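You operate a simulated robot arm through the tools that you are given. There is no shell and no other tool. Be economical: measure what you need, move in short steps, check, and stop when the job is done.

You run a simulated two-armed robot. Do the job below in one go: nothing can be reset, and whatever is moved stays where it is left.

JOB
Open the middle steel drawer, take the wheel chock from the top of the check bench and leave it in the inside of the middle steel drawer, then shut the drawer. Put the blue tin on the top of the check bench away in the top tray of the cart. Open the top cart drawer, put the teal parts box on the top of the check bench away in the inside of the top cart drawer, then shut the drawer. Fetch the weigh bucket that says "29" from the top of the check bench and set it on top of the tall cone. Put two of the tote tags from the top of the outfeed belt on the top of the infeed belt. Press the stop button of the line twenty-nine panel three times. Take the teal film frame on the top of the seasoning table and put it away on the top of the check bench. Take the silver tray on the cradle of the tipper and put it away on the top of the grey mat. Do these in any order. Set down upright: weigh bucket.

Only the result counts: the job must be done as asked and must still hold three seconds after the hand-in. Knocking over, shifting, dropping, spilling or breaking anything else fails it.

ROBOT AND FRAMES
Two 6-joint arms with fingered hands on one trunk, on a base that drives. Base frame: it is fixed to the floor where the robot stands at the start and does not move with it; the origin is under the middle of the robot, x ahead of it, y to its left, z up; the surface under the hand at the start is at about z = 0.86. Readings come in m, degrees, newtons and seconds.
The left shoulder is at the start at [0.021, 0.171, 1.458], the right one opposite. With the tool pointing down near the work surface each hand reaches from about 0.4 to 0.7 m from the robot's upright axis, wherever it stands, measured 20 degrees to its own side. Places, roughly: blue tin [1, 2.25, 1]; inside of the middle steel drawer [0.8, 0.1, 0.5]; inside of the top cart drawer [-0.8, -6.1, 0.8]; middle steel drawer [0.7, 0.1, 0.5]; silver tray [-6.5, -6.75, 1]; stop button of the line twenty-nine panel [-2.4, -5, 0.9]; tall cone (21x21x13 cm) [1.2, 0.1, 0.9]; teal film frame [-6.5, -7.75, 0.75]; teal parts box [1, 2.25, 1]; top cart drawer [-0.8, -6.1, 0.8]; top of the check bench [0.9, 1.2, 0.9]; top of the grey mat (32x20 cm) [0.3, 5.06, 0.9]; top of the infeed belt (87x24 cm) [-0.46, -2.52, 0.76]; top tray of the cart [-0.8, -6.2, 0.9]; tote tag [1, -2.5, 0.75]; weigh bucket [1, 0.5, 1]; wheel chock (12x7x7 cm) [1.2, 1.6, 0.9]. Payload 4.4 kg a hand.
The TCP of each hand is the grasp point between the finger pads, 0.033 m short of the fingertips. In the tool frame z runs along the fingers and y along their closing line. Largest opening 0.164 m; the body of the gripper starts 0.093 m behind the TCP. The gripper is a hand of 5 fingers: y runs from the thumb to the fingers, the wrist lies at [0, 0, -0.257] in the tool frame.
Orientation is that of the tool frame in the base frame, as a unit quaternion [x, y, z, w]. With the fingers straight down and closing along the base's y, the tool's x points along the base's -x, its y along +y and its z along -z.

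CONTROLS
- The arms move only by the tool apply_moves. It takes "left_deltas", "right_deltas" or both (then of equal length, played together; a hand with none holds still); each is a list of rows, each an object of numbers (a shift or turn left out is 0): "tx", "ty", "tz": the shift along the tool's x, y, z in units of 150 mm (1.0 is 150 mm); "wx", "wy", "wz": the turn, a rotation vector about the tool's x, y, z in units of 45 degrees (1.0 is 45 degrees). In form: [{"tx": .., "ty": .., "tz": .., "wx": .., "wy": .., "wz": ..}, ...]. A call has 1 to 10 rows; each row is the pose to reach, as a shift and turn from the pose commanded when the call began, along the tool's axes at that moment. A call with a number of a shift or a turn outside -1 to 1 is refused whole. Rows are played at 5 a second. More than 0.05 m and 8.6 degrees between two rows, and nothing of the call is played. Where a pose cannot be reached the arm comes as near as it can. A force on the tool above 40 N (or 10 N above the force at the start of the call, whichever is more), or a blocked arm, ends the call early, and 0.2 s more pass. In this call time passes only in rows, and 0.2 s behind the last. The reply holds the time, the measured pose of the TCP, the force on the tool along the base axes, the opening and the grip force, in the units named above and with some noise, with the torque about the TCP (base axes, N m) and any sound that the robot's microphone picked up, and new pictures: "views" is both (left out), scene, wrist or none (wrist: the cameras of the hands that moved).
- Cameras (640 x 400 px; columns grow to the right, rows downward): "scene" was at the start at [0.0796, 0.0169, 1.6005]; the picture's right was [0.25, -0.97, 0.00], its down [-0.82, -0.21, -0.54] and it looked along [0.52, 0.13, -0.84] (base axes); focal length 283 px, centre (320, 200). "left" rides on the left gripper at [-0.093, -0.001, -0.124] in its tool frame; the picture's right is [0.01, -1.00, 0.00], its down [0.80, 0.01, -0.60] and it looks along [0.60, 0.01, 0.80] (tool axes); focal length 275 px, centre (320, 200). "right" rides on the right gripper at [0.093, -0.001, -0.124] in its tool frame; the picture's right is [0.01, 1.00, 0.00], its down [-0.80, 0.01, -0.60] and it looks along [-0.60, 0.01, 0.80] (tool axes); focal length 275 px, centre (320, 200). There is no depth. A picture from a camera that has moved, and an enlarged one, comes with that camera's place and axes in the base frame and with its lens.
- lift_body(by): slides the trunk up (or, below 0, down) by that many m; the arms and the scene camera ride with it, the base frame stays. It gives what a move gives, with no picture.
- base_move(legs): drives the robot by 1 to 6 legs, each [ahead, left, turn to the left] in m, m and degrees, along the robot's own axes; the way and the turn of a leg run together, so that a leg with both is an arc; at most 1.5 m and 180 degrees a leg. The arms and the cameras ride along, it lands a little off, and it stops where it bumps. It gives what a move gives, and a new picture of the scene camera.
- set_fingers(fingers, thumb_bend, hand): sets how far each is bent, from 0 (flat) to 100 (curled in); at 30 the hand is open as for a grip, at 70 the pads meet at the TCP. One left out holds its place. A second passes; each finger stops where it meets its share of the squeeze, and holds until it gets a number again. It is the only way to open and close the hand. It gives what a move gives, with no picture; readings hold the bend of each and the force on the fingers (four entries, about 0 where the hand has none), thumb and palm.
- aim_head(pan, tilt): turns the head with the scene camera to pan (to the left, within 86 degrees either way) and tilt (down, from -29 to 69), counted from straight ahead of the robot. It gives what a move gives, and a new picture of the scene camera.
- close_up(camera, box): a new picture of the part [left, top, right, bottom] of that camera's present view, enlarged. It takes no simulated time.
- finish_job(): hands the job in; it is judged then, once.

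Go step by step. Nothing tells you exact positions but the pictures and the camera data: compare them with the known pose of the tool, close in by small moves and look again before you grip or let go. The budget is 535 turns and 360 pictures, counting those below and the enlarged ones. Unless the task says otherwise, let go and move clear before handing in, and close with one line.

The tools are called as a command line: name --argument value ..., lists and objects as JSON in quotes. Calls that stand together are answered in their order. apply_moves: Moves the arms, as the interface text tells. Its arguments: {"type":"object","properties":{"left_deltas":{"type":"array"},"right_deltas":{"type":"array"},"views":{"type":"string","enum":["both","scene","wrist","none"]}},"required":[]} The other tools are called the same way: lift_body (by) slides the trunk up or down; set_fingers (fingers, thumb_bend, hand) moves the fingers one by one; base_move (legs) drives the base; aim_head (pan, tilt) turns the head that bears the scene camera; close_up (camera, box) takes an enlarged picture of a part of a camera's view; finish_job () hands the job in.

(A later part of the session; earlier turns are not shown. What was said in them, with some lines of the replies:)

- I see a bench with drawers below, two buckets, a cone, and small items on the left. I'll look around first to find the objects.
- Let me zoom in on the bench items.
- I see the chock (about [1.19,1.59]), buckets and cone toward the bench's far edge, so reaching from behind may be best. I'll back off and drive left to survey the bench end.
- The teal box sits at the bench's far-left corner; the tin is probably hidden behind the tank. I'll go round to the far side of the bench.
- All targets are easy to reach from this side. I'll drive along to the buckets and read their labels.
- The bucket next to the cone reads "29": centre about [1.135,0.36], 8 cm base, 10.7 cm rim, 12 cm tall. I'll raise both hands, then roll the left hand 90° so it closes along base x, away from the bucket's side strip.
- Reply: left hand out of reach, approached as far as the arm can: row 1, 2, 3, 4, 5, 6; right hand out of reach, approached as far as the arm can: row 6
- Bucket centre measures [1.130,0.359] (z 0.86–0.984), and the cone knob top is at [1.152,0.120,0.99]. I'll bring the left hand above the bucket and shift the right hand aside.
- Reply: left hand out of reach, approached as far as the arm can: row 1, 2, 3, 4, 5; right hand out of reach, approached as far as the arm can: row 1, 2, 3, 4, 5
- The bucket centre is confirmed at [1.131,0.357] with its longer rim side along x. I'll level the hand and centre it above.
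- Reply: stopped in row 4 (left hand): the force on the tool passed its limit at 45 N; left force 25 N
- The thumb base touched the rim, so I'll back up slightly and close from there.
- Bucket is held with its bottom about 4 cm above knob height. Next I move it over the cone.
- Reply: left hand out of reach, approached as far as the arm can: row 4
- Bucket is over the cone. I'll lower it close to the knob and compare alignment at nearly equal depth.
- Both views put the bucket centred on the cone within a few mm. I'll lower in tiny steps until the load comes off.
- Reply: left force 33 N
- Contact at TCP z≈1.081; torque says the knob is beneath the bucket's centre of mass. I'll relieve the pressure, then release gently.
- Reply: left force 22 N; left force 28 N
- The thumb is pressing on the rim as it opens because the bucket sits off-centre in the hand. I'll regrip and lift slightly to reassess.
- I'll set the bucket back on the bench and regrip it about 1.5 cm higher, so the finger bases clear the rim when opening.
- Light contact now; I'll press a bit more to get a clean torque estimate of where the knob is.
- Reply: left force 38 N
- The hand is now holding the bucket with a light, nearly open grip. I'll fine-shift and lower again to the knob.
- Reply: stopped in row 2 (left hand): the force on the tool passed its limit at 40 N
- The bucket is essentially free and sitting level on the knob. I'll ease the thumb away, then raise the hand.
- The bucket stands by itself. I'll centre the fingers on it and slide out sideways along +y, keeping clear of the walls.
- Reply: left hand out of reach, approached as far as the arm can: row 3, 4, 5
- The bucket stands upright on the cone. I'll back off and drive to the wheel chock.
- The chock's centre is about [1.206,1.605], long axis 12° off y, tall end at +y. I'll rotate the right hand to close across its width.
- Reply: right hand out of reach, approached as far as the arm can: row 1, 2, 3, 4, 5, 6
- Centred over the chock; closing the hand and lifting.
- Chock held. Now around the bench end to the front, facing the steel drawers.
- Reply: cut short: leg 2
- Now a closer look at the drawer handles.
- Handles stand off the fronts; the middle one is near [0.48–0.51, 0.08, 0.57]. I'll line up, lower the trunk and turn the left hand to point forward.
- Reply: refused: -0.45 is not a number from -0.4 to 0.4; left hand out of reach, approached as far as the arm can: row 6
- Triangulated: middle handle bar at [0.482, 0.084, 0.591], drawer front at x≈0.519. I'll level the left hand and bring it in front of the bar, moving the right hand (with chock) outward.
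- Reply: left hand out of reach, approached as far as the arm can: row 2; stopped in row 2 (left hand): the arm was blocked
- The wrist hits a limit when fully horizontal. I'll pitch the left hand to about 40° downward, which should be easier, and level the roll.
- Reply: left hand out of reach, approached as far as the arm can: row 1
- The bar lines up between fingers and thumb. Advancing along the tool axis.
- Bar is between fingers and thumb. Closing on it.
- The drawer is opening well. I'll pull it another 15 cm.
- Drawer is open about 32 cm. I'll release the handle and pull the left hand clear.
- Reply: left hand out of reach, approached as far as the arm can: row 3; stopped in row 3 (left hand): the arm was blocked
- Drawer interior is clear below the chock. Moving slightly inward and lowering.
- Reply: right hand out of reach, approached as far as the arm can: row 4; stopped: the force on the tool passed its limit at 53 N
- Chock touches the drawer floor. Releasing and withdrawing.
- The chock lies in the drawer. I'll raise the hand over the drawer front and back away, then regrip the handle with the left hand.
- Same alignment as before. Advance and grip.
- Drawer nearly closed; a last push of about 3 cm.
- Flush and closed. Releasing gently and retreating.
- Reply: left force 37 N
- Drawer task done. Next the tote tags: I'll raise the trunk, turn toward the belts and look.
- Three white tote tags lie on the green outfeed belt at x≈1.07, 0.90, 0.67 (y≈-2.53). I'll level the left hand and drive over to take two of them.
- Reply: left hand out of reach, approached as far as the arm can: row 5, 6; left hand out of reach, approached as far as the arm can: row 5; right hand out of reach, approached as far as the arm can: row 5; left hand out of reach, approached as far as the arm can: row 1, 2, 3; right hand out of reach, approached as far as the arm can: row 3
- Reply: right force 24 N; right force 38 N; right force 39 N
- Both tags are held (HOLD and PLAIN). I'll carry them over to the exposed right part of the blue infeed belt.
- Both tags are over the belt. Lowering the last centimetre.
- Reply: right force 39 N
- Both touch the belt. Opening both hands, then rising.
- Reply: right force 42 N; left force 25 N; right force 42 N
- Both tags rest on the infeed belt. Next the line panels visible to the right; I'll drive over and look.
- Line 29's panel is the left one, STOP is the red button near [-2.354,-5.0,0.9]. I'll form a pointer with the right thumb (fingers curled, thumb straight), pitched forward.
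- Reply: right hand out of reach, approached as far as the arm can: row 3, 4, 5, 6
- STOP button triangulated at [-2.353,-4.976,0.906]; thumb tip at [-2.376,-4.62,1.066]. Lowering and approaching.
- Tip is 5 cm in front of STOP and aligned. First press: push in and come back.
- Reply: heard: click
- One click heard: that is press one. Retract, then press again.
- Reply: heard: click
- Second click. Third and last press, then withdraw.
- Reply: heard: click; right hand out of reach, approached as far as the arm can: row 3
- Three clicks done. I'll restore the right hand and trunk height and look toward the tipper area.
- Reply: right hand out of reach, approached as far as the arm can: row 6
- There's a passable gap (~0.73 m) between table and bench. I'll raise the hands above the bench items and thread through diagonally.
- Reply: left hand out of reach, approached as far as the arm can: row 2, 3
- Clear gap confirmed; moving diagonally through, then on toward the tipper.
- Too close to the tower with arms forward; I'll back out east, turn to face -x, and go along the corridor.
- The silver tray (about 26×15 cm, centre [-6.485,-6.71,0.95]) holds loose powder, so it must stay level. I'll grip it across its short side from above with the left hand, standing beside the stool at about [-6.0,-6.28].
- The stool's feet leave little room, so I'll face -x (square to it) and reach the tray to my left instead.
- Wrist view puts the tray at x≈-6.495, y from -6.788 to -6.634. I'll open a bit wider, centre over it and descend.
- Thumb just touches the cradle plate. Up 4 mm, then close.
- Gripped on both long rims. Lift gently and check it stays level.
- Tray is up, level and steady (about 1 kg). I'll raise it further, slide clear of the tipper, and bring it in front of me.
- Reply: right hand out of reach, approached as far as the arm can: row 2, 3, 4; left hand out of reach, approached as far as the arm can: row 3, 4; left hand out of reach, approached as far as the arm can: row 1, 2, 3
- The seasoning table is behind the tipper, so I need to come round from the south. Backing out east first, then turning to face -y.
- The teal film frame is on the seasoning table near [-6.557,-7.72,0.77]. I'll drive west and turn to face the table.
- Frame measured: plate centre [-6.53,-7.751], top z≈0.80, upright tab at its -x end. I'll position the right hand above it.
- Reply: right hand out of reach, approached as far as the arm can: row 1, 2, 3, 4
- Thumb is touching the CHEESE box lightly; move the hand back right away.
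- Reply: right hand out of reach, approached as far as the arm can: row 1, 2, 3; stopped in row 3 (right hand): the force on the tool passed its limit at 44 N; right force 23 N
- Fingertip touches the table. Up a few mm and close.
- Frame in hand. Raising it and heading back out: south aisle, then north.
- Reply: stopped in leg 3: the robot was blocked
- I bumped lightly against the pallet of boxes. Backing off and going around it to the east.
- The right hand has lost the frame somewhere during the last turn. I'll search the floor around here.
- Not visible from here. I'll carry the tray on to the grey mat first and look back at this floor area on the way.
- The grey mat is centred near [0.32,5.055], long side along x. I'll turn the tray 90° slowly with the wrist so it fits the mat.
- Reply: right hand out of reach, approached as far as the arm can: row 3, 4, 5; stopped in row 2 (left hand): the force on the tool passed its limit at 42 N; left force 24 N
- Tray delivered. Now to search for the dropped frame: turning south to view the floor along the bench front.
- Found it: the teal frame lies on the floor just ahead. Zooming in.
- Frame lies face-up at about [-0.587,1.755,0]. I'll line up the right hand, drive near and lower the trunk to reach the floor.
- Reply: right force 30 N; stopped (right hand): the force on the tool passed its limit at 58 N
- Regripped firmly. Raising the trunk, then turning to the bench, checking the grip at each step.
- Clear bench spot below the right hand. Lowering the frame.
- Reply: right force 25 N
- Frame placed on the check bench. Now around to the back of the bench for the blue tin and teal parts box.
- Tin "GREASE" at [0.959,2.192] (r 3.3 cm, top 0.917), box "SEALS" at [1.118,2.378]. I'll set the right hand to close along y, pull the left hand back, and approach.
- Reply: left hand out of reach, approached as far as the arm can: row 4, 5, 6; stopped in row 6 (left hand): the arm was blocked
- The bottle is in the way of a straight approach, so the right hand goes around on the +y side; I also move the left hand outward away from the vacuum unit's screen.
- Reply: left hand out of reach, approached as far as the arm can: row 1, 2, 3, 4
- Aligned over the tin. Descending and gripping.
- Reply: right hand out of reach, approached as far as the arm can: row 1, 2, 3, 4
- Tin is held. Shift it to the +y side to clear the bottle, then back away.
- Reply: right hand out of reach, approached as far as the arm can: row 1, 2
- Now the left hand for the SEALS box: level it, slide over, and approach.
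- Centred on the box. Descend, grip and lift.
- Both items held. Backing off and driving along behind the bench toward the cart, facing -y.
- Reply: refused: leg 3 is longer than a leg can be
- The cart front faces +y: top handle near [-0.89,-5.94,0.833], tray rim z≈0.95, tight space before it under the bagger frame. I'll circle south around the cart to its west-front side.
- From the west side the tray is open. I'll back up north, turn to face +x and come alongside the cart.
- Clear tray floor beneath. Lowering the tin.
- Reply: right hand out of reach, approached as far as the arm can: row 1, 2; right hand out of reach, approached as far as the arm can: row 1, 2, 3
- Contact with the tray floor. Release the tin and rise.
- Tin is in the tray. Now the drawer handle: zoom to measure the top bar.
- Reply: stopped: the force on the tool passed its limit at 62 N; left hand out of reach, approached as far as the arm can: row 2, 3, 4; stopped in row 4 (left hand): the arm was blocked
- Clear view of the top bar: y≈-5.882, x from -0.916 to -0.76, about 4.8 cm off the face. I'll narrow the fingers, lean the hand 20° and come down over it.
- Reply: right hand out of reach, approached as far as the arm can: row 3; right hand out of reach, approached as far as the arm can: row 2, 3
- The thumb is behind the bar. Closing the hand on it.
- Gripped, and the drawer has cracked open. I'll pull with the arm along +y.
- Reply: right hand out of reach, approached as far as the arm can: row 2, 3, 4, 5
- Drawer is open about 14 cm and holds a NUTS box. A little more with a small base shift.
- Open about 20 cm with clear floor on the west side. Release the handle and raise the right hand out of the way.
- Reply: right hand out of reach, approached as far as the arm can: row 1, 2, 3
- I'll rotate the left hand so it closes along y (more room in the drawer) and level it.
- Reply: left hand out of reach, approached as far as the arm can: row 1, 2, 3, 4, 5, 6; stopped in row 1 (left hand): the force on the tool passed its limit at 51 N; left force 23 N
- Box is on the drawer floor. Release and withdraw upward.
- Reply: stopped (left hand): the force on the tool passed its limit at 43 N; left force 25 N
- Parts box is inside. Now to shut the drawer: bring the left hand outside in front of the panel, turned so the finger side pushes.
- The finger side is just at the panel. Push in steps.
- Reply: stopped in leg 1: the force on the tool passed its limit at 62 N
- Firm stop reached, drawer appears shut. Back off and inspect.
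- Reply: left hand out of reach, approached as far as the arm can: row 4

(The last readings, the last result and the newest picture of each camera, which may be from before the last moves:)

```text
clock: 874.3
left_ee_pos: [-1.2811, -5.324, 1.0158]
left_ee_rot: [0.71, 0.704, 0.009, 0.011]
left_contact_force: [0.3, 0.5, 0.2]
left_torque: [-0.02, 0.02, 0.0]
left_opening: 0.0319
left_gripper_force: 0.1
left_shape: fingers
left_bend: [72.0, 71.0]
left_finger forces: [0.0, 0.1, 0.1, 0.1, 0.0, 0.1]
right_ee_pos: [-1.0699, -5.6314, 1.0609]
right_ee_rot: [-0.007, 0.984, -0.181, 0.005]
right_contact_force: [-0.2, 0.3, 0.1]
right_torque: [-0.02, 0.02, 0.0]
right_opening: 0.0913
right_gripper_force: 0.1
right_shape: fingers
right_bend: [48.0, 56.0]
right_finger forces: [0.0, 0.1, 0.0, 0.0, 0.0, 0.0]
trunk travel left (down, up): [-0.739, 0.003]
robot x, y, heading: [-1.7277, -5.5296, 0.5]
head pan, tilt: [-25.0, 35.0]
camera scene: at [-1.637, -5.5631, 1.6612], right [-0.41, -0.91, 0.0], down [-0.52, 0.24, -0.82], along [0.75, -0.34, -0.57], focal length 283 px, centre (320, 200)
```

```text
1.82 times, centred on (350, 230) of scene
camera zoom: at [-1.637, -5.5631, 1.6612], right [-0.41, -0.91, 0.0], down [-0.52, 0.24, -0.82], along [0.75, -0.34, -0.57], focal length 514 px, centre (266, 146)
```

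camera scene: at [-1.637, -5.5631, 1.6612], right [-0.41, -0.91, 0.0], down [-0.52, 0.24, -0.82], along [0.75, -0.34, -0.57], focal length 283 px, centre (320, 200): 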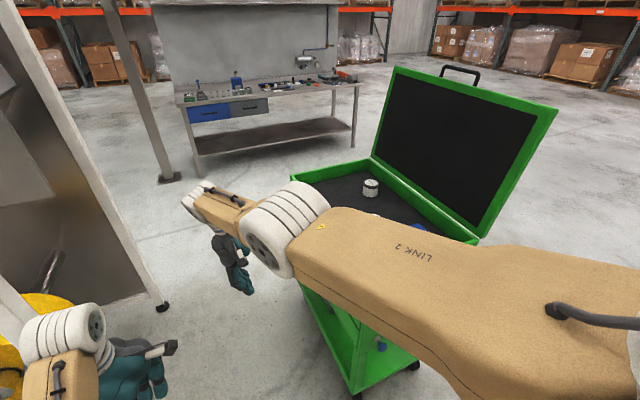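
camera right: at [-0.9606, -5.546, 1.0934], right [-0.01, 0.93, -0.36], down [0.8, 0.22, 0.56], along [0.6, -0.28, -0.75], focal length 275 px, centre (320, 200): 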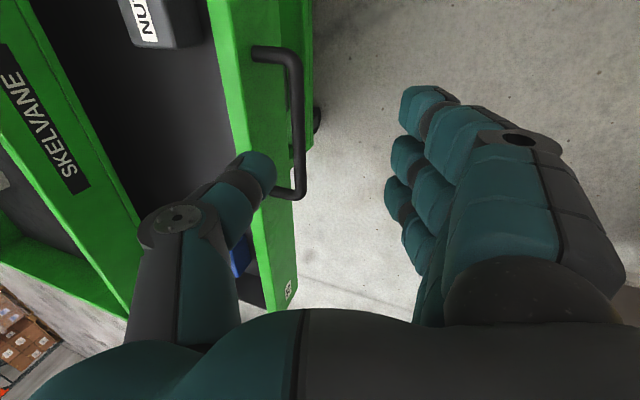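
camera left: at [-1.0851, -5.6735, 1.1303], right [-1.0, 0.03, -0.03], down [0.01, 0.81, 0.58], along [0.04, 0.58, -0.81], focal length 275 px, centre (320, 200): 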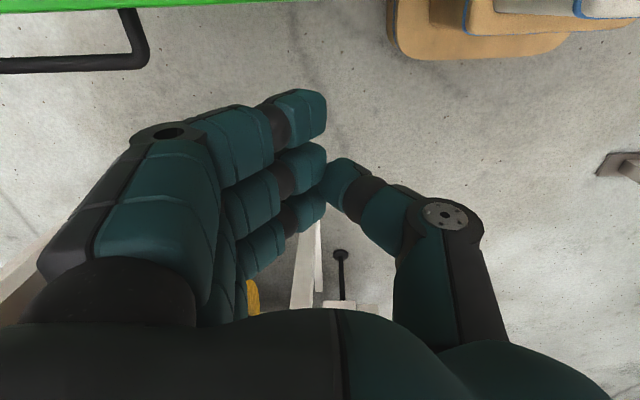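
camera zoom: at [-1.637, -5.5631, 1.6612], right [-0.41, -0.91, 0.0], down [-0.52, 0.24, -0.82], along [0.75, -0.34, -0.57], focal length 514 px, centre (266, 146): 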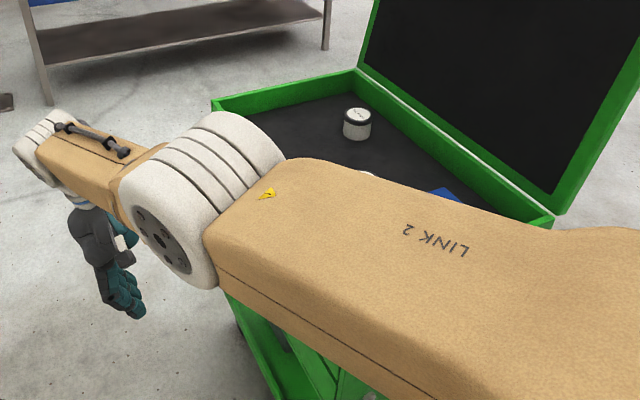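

base_move --legs '[[-0.25, 0.75, 0]]'

aim_head --pan -45 --tilt 28

close_up --camera "scene" --box '[180, 100, 420, 300]'

```text
clock: 878.5
left_ee_pos: [-1.5408, -4.5705, 1.0154]
left_ee_rot: [0.708, 0.706, 0.011, 0.01]
left_contact_force: [0.1, -0.2, -0.8]
left_torque: [0.0, -0.02, 0.03]
left_opening: 0.0317
left_gripper_force: 0.1
left_shape: fingers
left_bend: [72.0, 71.0]
left_finger forces: [0.1, 0.0, 0.0, 0.0, 0.0, 0.0]
right_ee_pos: [-1.3294, -4.8771, 1.0604]
right_ee_rot: [-0.009, 0.983, -0.181, 0.006]
right_contact_force: [-0.7, 0.4, -0.7]
right_torque: [0.0, -0.02, 0.01]
right_opening: 0.0913
right_gripper_force: 0.0
right_shape: fingers
right_bend: [48.0, 56.0]
right_finger forces: [0.0, 0.1, 0.1, 0.1, 0.0, 0.0]
trunk travel left (down, up): [-0.739, 0.003]
robot x, y, heading: [-1.9897, -4.7753, 0.7]
head pan, tilt: [-25.0, 35.0]
camera scene: at [-1.8965, -4.8103, 1.6612], right [-0.41, -0.91, 0.0], down [-0.52, 0.23, -0.82], along [0.75, -0.33, -0.57], focal length 283 px, centre (320, 200)
```

scene: 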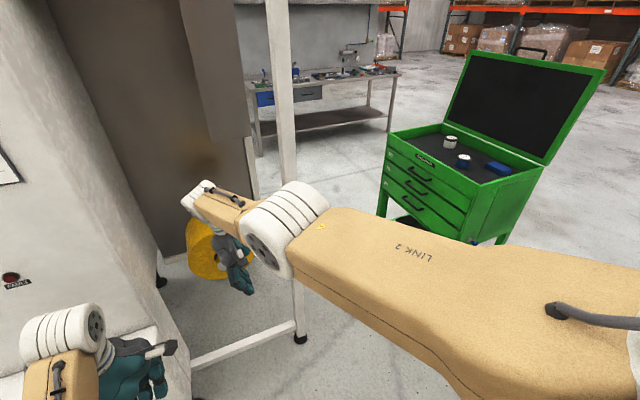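

```text
clock: 879.4
left_ee_pos: [-1.5421, -4.5701, 1.0155]
left_ee_rot: [0.709, 0.705, 0.011, 0.01]
left_contact_force: [-0.4, 0.6, 0.0]
left_torque: [-0.02, 0.0, 0.05]
left_opening: 0.0318
left_gripper_force: 0.2
left_shape: fingers
left_bend: [72.0, 71.0]
left_finger forces: [0.1, 0.0, 0.1, 0.0, 0.1, 0.0]
right_ee_pos: [-1.3283, -4.8771, 1.0612]
right_ee_rot: [-0.009, 0.984, -0.18, 0.005]
right_contact_force: [0.4, 0.4, 0.1]
right_torque: [0.02, -0.02, -0.02]
right_opening: 0.0913
right_gripper_force: 0.1
right_shape: fingers
right_bend: [48.0, 56.0]
right_finger forces: [0.0, 0.1, 0.1, 0.0, 0.0, 0.0]
trunk travel left (down, up): [-0.739, 0.003]
robot x, y, heading: [-1.9843, -4.7737, 0.9]
head pan, tilt: [-45.0, 28.0]
camera scene: at [-1.9111, -4.8384, 1.6721], right [-0.69, -0.72, 0.0], down [-0.34, 0.33, -0.88], along [0.63, -0.61, -0.47], focal length 283 px, centre (320, 200)
```

scene: 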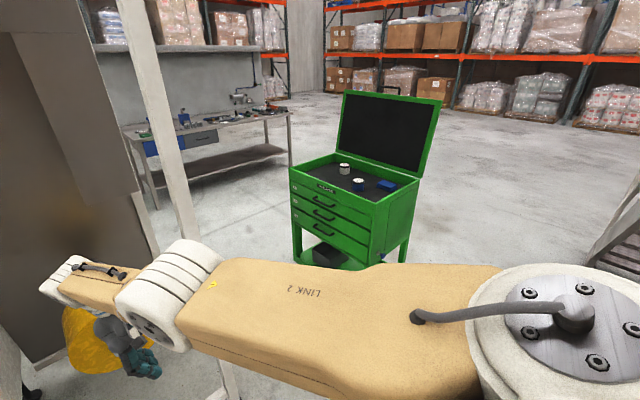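

```text
2.00 times, centred on (300, 200) of scene
camera zoom: at [-1.9111, -4.8384, 1.6721], right [-0.69, -0.72, 0.0], down [-0.34, 0.33, -0.88], along [0.63, -0.61, -0.47], focal length 565 px, centre (360, 200)
```

zoom: 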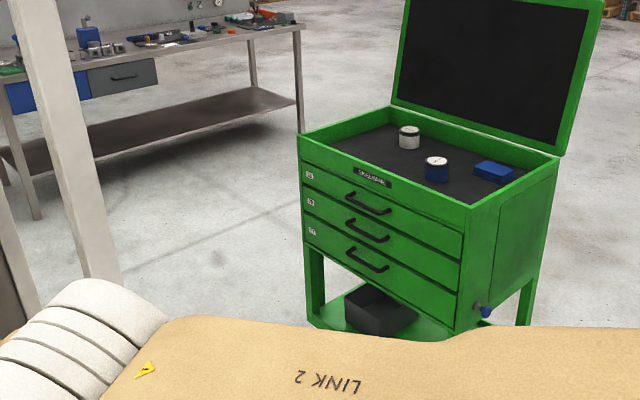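

Everything on the list is in place and both hands are empty and clear of everything. Handing in.

finish_job

```text
The job is handed in.
```

The job is handed in with all eight tasks done as far as the pictures, readings and clicks show. The film frame was dropped once and picked up again. I also nudged the pallet of boxes and the CHEESE tub lightly and saw nothing shift.
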